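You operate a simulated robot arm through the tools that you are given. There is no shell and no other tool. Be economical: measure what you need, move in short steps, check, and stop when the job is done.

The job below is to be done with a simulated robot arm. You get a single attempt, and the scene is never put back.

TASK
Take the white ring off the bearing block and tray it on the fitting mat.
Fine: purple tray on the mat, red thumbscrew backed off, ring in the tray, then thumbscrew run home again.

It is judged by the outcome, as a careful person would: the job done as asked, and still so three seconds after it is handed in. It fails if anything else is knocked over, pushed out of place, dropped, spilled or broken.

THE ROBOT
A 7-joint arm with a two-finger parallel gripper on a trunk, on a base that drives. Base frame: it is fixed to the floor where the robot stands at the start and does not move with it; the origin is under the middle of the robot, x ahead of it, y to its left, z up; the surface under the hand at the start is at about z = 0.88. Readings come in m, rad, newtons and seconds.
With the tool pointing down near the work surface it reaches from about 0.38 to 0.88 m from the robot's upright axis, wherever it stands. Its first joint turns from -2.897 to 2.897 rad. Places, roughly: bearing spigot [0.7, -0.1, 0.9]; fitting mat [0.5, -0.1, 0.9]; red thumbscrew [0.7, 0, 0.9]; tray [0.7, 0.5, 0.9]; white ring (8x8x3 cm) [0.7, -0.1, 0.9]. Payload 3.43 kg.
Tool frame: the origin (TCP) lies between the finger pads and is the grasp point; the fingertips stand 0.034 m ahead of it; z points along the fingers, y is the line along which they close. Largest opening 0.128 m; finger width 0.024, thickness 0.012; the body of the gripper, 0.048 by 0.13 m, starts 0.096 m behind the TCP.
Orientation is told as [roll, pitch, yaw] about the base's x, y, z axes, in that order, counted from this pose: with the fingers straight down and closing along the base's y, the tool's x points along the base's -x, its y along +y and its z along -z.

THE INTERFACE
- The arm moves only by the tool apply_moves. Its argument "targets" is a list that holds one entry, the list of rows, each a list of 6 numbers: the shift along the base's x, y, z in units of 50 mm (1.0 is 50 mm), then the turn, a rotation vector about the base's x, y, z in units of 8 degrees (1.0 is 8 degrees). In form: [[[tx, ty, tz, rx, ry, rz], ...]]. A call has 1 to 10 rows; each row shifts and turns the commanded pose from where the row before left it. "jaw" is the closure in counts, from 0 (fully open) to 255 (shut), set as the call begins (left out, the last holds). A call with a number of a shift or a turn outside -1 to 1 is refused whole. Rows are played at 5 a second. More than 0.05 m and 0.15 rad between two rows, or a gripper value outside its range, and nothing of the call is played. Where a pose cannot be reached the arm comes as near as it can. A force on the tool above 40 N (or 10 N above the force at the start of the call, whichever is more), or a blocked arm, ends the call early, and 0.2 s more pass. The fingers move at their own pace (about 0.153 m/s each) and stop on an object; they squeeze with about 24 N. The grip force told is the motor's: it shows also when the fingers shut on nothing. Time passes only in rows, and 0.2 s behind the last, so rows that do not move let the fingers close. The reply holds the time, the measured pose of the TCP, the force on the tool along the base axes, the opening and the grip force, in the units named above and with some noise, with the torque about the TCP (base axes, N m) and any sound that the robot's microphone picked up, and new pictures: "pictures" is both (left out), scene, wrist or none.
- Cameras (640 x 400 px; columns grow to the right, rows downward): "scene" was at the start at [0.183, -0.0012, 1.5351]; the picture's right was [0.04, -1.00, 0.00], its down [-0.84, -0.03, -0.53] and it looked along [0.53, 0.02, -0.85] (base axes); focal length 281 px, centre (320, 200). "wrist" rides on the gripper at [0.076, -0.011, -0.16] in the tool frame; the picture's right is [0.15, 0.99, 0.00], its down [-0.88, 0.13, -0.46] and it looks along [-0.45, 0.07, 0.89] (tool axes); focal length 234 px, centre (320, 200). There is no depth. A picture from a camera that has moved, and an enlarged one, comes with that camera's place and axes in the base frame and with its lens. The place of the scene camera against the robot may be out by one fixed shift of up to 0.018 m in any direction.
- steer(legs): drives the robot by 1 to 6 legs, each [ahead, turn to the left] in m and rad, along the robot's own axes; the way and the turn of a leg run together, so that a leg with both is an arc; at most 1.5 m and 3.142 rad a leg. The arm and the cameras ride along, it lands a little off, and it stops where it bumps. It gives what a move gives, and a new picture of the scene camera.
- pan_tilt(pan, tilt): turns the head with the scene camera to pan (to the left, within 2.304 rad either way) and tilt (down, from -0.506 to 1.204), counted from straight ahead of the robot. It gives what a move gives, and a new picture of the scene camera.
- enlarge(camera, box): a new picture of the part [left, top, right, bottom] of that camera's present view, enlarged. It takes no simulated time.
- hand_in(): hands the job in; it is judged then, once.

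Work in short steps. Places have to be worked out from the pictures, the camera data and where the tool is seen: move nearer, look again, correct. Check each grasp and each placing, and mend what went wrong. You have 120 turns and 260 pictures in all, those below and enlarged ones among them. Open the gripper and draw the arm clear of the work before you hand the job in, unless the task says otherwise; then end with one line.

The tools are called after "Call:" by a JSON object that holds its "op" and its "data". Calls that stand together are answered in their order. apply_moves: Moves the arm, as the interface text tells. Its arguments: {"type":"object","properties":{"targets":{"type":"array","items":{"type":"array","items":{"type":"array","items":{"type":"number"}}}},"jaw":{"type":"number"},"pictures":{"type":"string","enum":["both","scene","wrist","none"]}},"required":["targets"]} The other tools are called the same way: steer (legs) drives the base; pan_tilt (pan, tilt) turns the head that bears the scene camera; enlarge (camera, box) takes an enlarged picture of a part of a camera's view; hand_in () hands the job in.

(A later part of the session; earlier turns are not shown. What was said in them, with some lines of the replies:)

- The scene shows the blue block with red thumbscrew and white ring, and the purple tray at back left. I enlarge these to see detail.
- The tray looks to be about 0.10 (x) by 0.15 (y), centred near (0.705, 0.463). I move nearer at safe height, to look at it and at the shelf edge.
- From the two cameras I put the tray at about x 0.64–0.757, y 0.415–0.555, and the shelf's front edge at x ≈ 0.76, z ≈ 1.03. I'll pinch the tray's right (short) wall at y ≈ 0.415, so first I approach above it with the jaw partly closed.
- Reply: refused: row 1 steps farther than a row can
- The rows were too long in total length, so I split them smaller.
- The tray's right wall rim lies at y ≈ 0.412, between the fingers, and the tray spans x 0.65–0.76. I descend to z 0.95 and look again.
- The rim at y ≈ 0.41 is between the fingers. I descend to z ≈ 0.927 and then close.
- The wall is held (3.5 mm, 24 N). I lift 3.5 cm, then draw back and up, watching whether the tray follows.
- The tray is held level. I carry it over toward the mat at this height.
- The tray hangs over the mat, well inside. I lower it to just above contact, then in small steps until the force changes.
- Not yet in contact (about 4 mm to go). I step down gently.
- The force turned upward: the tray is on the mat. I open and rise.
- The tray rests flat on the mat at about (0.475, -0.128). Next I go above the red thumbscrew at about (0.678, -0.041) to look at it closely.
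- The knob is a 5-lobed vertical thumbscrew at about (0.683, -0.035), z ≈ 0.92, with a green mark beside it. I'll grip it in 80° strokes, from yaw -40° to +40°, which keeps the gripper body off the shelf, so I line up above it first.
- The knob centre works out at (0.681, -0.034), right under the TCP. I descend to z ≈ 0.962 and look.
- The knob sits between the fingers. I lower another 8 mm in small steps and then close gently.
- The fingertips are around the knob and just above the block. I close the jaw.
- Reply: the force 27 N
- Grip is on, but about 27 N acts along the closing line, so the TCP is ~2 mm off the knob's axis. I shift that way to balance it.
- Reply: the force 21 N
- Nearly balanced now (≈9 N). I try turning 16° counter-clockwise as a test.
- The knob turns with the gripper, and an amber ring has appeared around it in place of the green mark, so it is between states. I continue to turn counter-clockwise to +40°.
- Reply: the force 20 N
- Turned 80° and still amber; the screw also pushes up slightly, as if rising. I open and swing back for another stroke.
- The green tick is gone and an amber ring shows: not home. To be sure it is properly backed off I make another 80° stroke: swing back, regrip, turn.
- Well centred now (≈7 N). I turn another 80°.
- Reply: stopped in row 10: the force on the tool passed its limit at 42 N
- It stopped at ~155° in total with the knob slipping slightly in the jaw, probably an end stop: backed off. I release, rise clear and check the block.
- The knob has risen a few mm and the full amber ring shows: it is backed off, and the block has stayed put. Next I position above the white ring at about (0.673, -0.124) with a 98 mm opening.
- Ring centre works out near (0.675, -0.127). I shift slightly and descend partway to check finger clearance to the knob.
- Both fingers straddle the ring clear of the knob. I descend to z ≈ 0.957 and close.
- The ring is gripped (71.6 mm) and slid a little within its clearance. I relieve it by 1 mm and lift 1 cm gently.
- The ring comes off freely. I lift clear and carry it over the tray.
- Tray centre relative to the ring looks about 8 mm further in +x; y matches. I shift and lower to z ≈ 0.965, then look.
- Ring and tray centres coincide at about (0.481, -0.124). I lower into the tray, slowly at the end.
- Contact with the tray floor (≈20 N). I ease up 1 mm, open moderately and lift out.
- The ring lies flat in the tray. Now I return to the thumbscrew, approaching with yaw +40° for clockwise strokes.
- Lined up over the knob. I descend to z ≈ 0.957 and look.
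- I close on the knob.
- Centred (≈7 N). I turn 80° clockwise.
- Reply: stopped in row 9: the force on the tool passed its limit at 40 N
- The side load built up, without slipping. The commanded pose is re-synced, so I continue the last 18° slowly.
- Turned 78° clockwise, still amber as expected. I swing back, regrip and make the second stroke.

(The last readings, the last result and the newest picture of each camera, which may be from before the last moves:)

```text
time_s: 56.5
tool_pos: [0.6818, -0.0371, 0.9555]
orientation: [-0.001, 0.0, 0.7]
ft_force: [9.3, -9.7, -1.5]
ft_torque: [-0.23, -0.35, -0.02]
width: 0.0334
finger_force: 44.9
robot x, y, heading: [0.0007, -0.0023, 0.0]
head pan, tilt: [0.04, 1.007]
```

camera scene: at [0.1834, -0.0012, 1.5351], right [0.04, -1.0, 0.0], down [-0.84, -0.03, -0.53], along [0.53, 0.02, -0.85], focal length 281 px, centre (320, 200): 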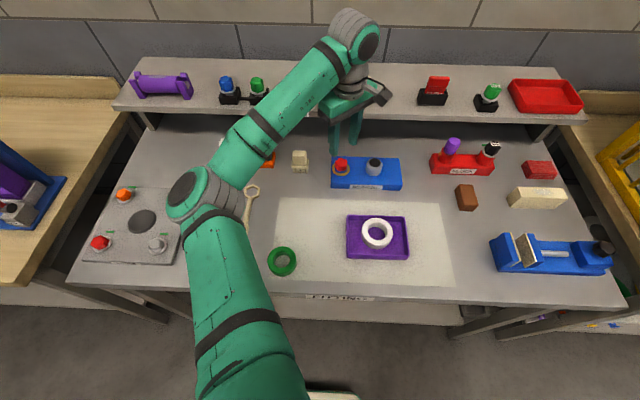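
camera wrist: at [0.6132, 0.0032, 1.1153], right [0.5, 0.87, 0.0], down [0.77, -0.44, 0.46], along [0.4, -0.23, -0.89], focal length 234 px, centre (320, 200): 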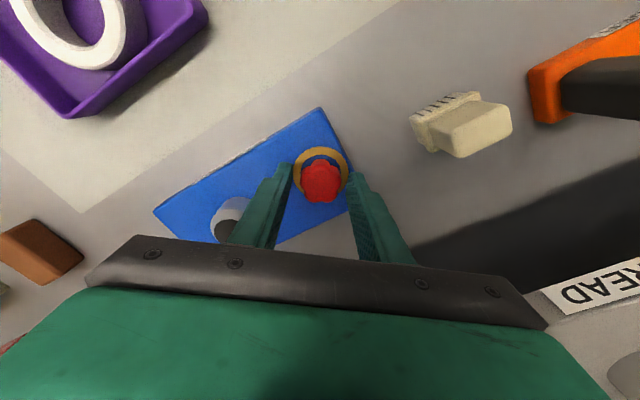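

About 13 N side load, so I nudge 1 mm toward balance and turn clockwise in smaller steps.

Call:
{"op": "apply_moves", "data": {"targets": [[[0.013, -0.016, 0, 0, 0, 0], [0, 0, 0, 0, 0, -0.7], [0, 0, 0, 0, 0, -0.7], [0, 0, 0, 0, 0, -0.7], [0, 0, 0, 0, 0, -0.7], [0, 0, -0.01, 0, 0, -0.7], [0, 0, 0, 0, 0, -0.7], [0, 0, 0, 0, 0, -0.7], [0, 0, 0, 0, 0, 0]]], "pictures": "wrist"}}

Call:
{"op": "enlarge", "data": {"camera": "wrist", "box": [240, 110, 400, 210]}}

```text
time_s: 58.5
tool_pos: [0.6798, -0.036, 0.9556]
orientation: [0.002, -0.001, 0.011]
ft_force: [-2.3, -3.2, 7.4]
ft_torque: [-0.06, 0.3, -0.03]
width: 0.0331
finger_force: 45.4
robot x, y, heading: [-0.0026, 0.0008, 0.0]
head pan, tilt: [0.04, 1.007]
camera wrist: at [0.6048, -0.0473, 1.1147], right [-0.16, 0.99, 0.0], down [0.88, 0.14, 0.46], along [0.45, 0.07, -0.89], focal length 234 px, centre (320, 200)
```

wrist: 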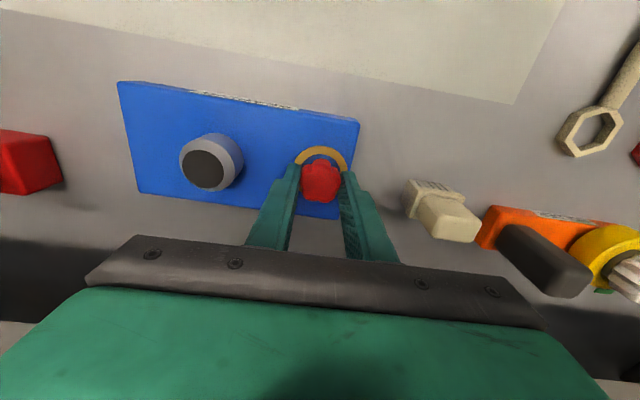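

```text
4.00 times, centred on (320, 160) of wrist
camera zoom: at [0.6048, -0.0473, 1.1147], right [-0.16, 0.99, 0.0], down [0.88, 0.14, 0.46], along [0.45, 0.07, -0.89], focal length 937 px, centre (320, 360)
```

zoom: 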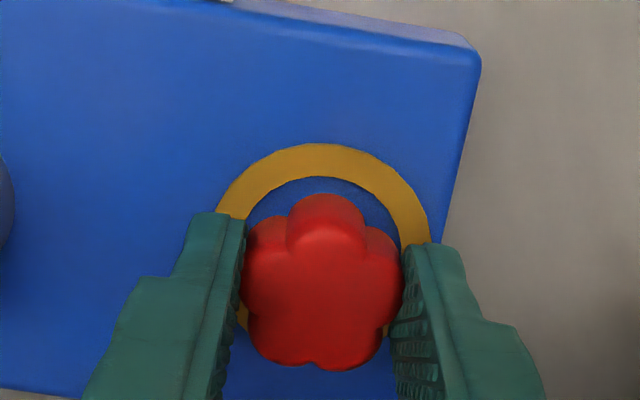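

Holding well; I continue clockwise toward -40°.

Call:
{"op": "apply_moves", "data": {"targets": [[[0, 0, 0, 0, 0, -0.7], [0, 0, 0, 0, 0, -0.7], [0, 0, 0, 0, 0, -0.7], [0, 0, 0, 0, 0, -0.7], [0, 0, 0, 0, 0, -0.7], [0, 0, 0, 0, 0, -0.7], [0, 0, 0, 0, 0, -0.7], [0, 0, 0, 0, 0, 0]]], "pictures": "wrist"}}

Call:
{"op": "enlarge", "data": {"camera": "wrist", "box": [240, 110, 400, 210]}}

```text
time_s: 60.3
tool_pos: [0.6804, -0.0357, 0.9559]
orientation: [0.002, 0.002, -0.671]
ft_force: [-5.4, 8.1, 1.9]
ft_torque: [0.42, 0.36, 0.02]
width: 0.033
finger_force: 45.2
robot x, y, heading: [-0.0011, -0.0026, -0.002]
head pan, tilt: [0.04, 1.007]
camera wrist: at [0.6142, 0.0034, 1.1148], right [0.5, 0.87, 0.0], down [0.77, -0.45, 0.46], along [0.39, -0.23, -0.89], focal length 234 px, centre (320, 200)
```

wrist: 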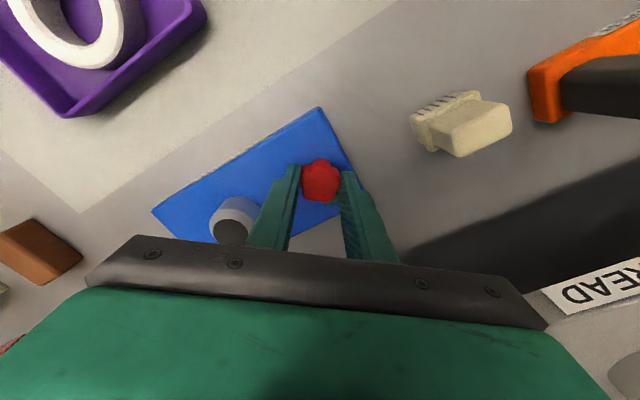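

```text
4.00 times, centred on (320, 160) of wrist
camera zoom: at [0.6142, 0.0034, 1.1148], right [0.5, 0.87, 0.0], down [0.77, -0.45, 0.46], along [0.39, -0.23, -0.89], focal length 937 px, centre (320, 360)
```

zoom: 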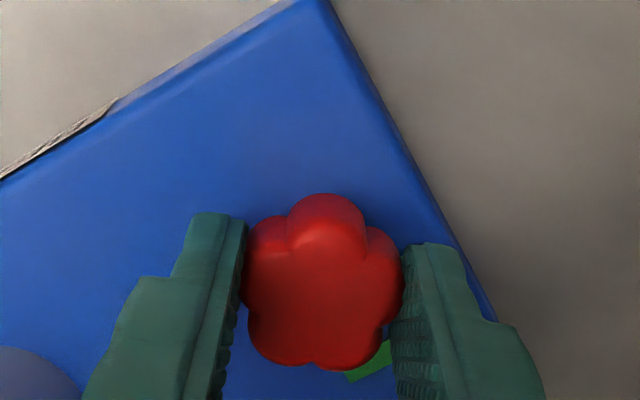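

The green tick is back: home state reached. I give a further gentle few degrees to make sure it is snug.

Call:
{"op": "apply_moves", "data": {"targets": [[[0, 0, 0, 0, 0, -0.3], [0, 0, 0, 0, 0, -0.3], [0, 0, 0, 0, 0, 0]]], "pictures": "wrist"}}

Call:
{"op": "enlarge", "data": {"camera": "wrist", "box": [240, 110, 400, 210]}}

```text
time_s: 61.1
tool_pos: [0.6805, -0.0364, 0.9554]
orientation: [-0.001, -0.001, -0.753]
ft_force: [-5.7, 11.4, 3.0]
ft_torque: [0.65, 0.63, 0.06]
width: 0.0329
finger_force: 45.0
robot x, y, heading: [-0.0007, -0.0001, 0.002]
head pan, tilt: [0.04, 1.007]
camera wrist: at [0.6175, 0.0088, 1.1147], right [0.57, 0.82, 0.0], down [0.73, -0.51, 0.46], along [0.37, -0.26, -0.89], focal length 234 px, centre (320, 200)
```

wrist: 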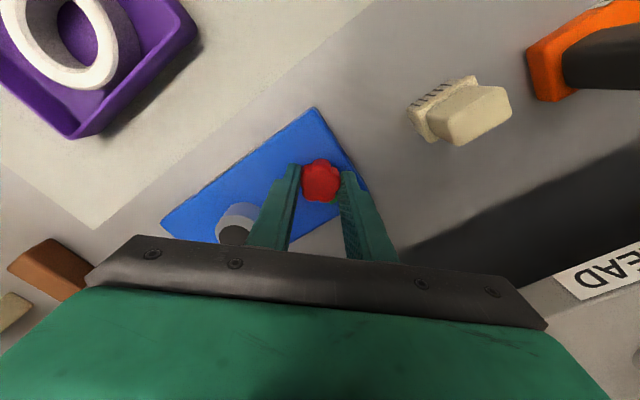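

```text
4.00 times, centred on (320, 160) of wrist
camera zoom: at [0.6175, 0.0088, 1.1147], right [0.57, 0.82, 0.0], down [0.73, -0.51, 0.46], along [0.37, -0.26, -0.89], focal length 937 px, centre (320, 360)
```

zoom: 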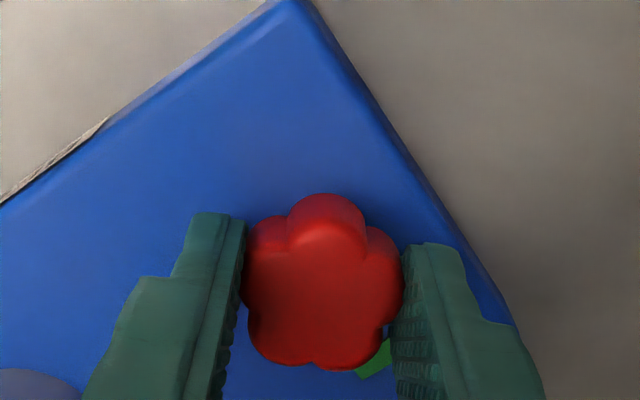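

It still turns along freely, so there may be some travel left. I continue gently up to 16° until it stops.

Call:
{"op": "apply_moves", "data": {"targets": [[[0, 0, 0, 0, 0, -0.4], [0, 0, 0, 0, 0, -0.4], [0, 0, 0, 0, 0, -0.4], [0, 0, 0, 0, 0, 0]]], "pictures": "wrist"}}

Call:
{"op": "enlarge", "data": {"camera": "wrist", "box": [240, 110, 400, 210]}}

```text
time_s: 62.1
tool_pos: [0.6808, -0.036, 0.9548]
orientation: [0.003, -0.002, -0.919]
ft_force: [0.9, 13.5, 10.1]
ft_torque: [0.27, 0.04, 0.94]
width: 0.0328
finger_force: 45.0
robot x, y, heading: [-0.0009, 0.0015, -0.002]
head pan, tilt: [0.04, 1.007]
camera wrist: at [0.6256, 0.0188, 1.1146], right [0.7, 0.72, 0.0], down [0.64, -0.62, 0.46], along [0.33, -0.32, -0.89], focal length 234 px, centre (320, 200)
```

wrist: 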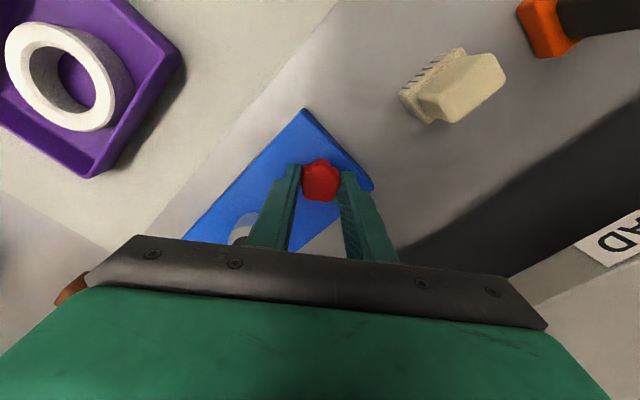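

```text
4.00 times, centred on (320, 160) of wrist
camera zoom: at [0.6256, 0.0188, 1.1146], right [0.7, 0.72, 0.0], down [0.64, -0.62, 0.46], along [0.33, -0.32, -0.89], focal length 937 px, centre (320, 360)
```

zoom: 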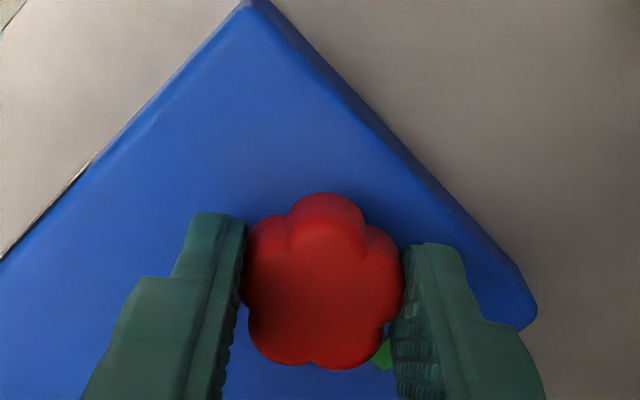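

Now a resisting torque of 0.94 N·m: the screw is tight home with green showing. I release, rise clear and inspect.

Call:
{"op": "apply_moves", "data": {"targets": [[[0, 0, 0, 0, 0, 0.1], [0, 0, 0, 0, 0, 0]]], "pictures": "none"}}

Call:
{"op": "apply_moves", "data": {"targets": [[[0, 0, 0, 0, 0, 0], [0, 0, 0, 0, 0, 0], [0, 0, 0.5, 0, 0, 0], [0, 0, 0.8, 0, 0, 0.5], [0, 0, 0.9, 0, 0, 1], [-0.5, 0, 0.7, 0, 0, 1], [-0.9, 0, 0, 0, 0, 1], [-0.9, 0.3, 0, 0, 0, 1], [-0.9, 0.3, 0, 0, 0, 1], [0, 0.9, 0, 0, 0, 1]]], "jaw": 150}}

Call:
{"op": "enlarge", "data": {"camera": "scene", "box": [315, 130, 415, 200]}}

```text
time_s: 62.7
tool_pos: [0.6815, -0.0368, 0.9549]
orientation: [0.001, 0.0, -0.908]
ft_force: [4.9, 11.8, 10.5]
ft_torque: [0.16, -0.31, 0.0]
width: 0.0328
finger_force: 45.3
robot x, y, heading: [-0.0039, 0.0041, 0.002]
head pan, tilt: [0.04, 1.007]
```

```text
time_s: 64.9
tool_pos: [0.521, 0.0358, 1.1009]
orientation: [-0.001, 0.0, -0.001]
ft_force: [0.0, -0.5, -0.4]
ft_torque: [0.03, 0.02, 0.03]
width: 0.0526
finger_force: 0.1
robot x, y, heading: [-0.0013, 0.0038, 0.003]
head pan, tilt: [0.04, 1.007]
camera scene: at [0.1837, -0.0016, 1.5351], right [0.04, -1.0, 0.0], down [-0.84, -0.03, -0.53], along [0.53, 0.02, -0.85], focal length 281 px, centre (320, 200)
camera wrist: at [0.4448, 0.0261, 1.2596], right [-0.15, 0.99, 0.0], down [0.88, 0.13, 0.46], along [0.45, 0.07, -0.89], focal length 234 px, centre (320, 200)
```

scene: 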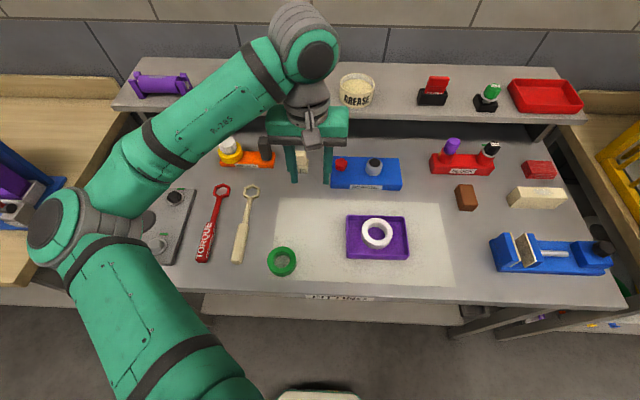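
wrist: 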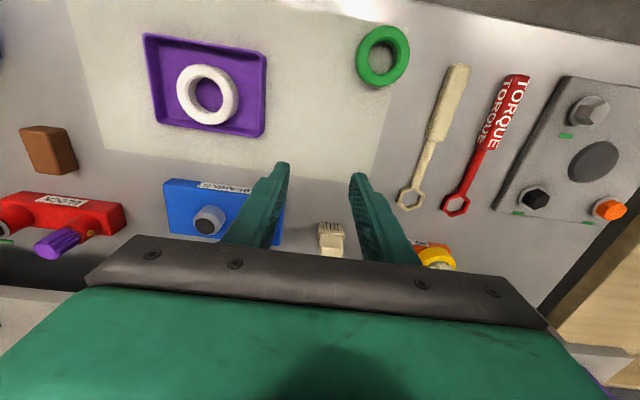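

```text
5.71 times, centred on (365, 165) of scene
camera zoom: at [0.1837, -0.0016, 1.5351], right [0.04, -1.0, 0.0], down [-0.84, -0.03, -0.53], along [0.53, 0.02, -0.85], focal length 1607 px, centre (63, 400)
```

zoom: 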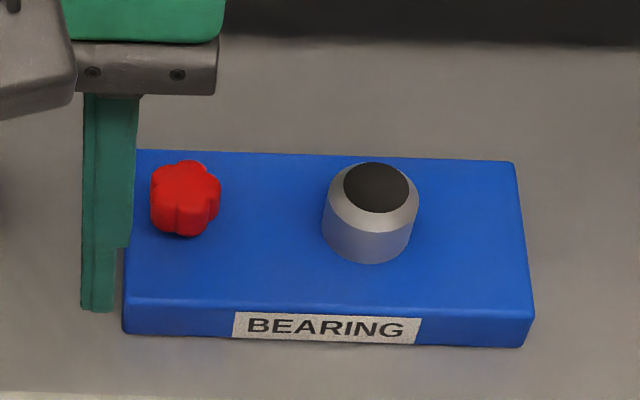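

The amber ring is gone, the block hasn't moved, and the ring is in the tray on the mat. I draw the arm back to its starting area with the gripper open, and take a last look.

Call:
{"op": "apply_moves", "data": {"targets": [[[0, 0.6, 0.7, 0, 0, 0], [0, 0.8, 0.5, 0, 0, 0], [0, 0.9, 0.3, 0, 0, 0], [0, 0.6, 0, 0, 0, 0], [0, 0, 0, 0, 0, 0]]], "jaw": 0, "pictures": "scene"}}

Call:
{"op": "enlarge", "data": {"camera": "scene", "box": [300, 130, 460, 280]}}

```text
time_s: 66.1
tool_pos: [0.5223, 0.1844, 1.1762]
orientation: [0.0, -0.001, 0.0]
ft_force: [-0.2, -0.2, -0.2]
ft_torque: [-0.01, -0.03, 0.01]
width: 0.128
finger_force: 0.0
robot x, y, heading: [-0.0011, 0.0003, 0.0]
head pan, tilt: [0.04, 1.007]
camera scene: at [0.1834, -0.0011, 1.5351], right [0.04, -1.0, 0.0], down [-0.84, -0.03, -0.53], along [0.53, 0.02, -0.85], focal length 281 px, centre (320, 200)
```

scene: 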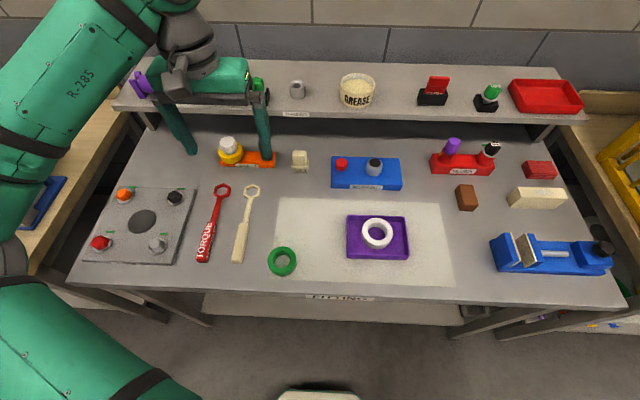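

```text
2.67 times, centred on (380, 205) of scene
camera zoom: at [0.1834, -0.0011, 1.5351], right [0.04, -1.0, 0.0], down [-0.84, -0.03, -0.53], along [0.53, 0.02, -0.85], focal length 750 px, centre (160, 187)
```

zoom: 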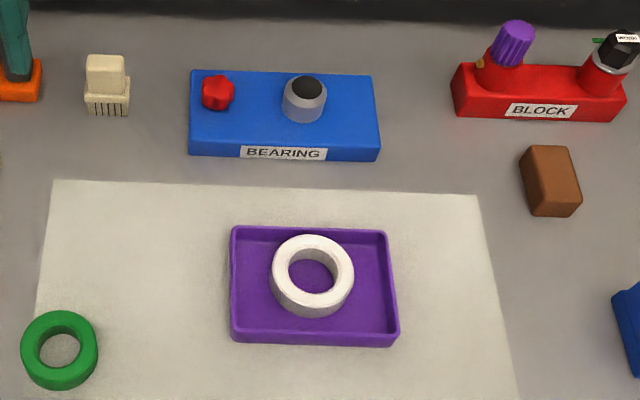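

Everything is in place and nothing else has been disturbed, so I hand in.

Call:
{"op": "hand_in", "data": {}}

```text
The job is handed in.
```

The white ring is in the purple tray on the fitting mat, and the red thumbscrew is run home tight again with its green mark showing.
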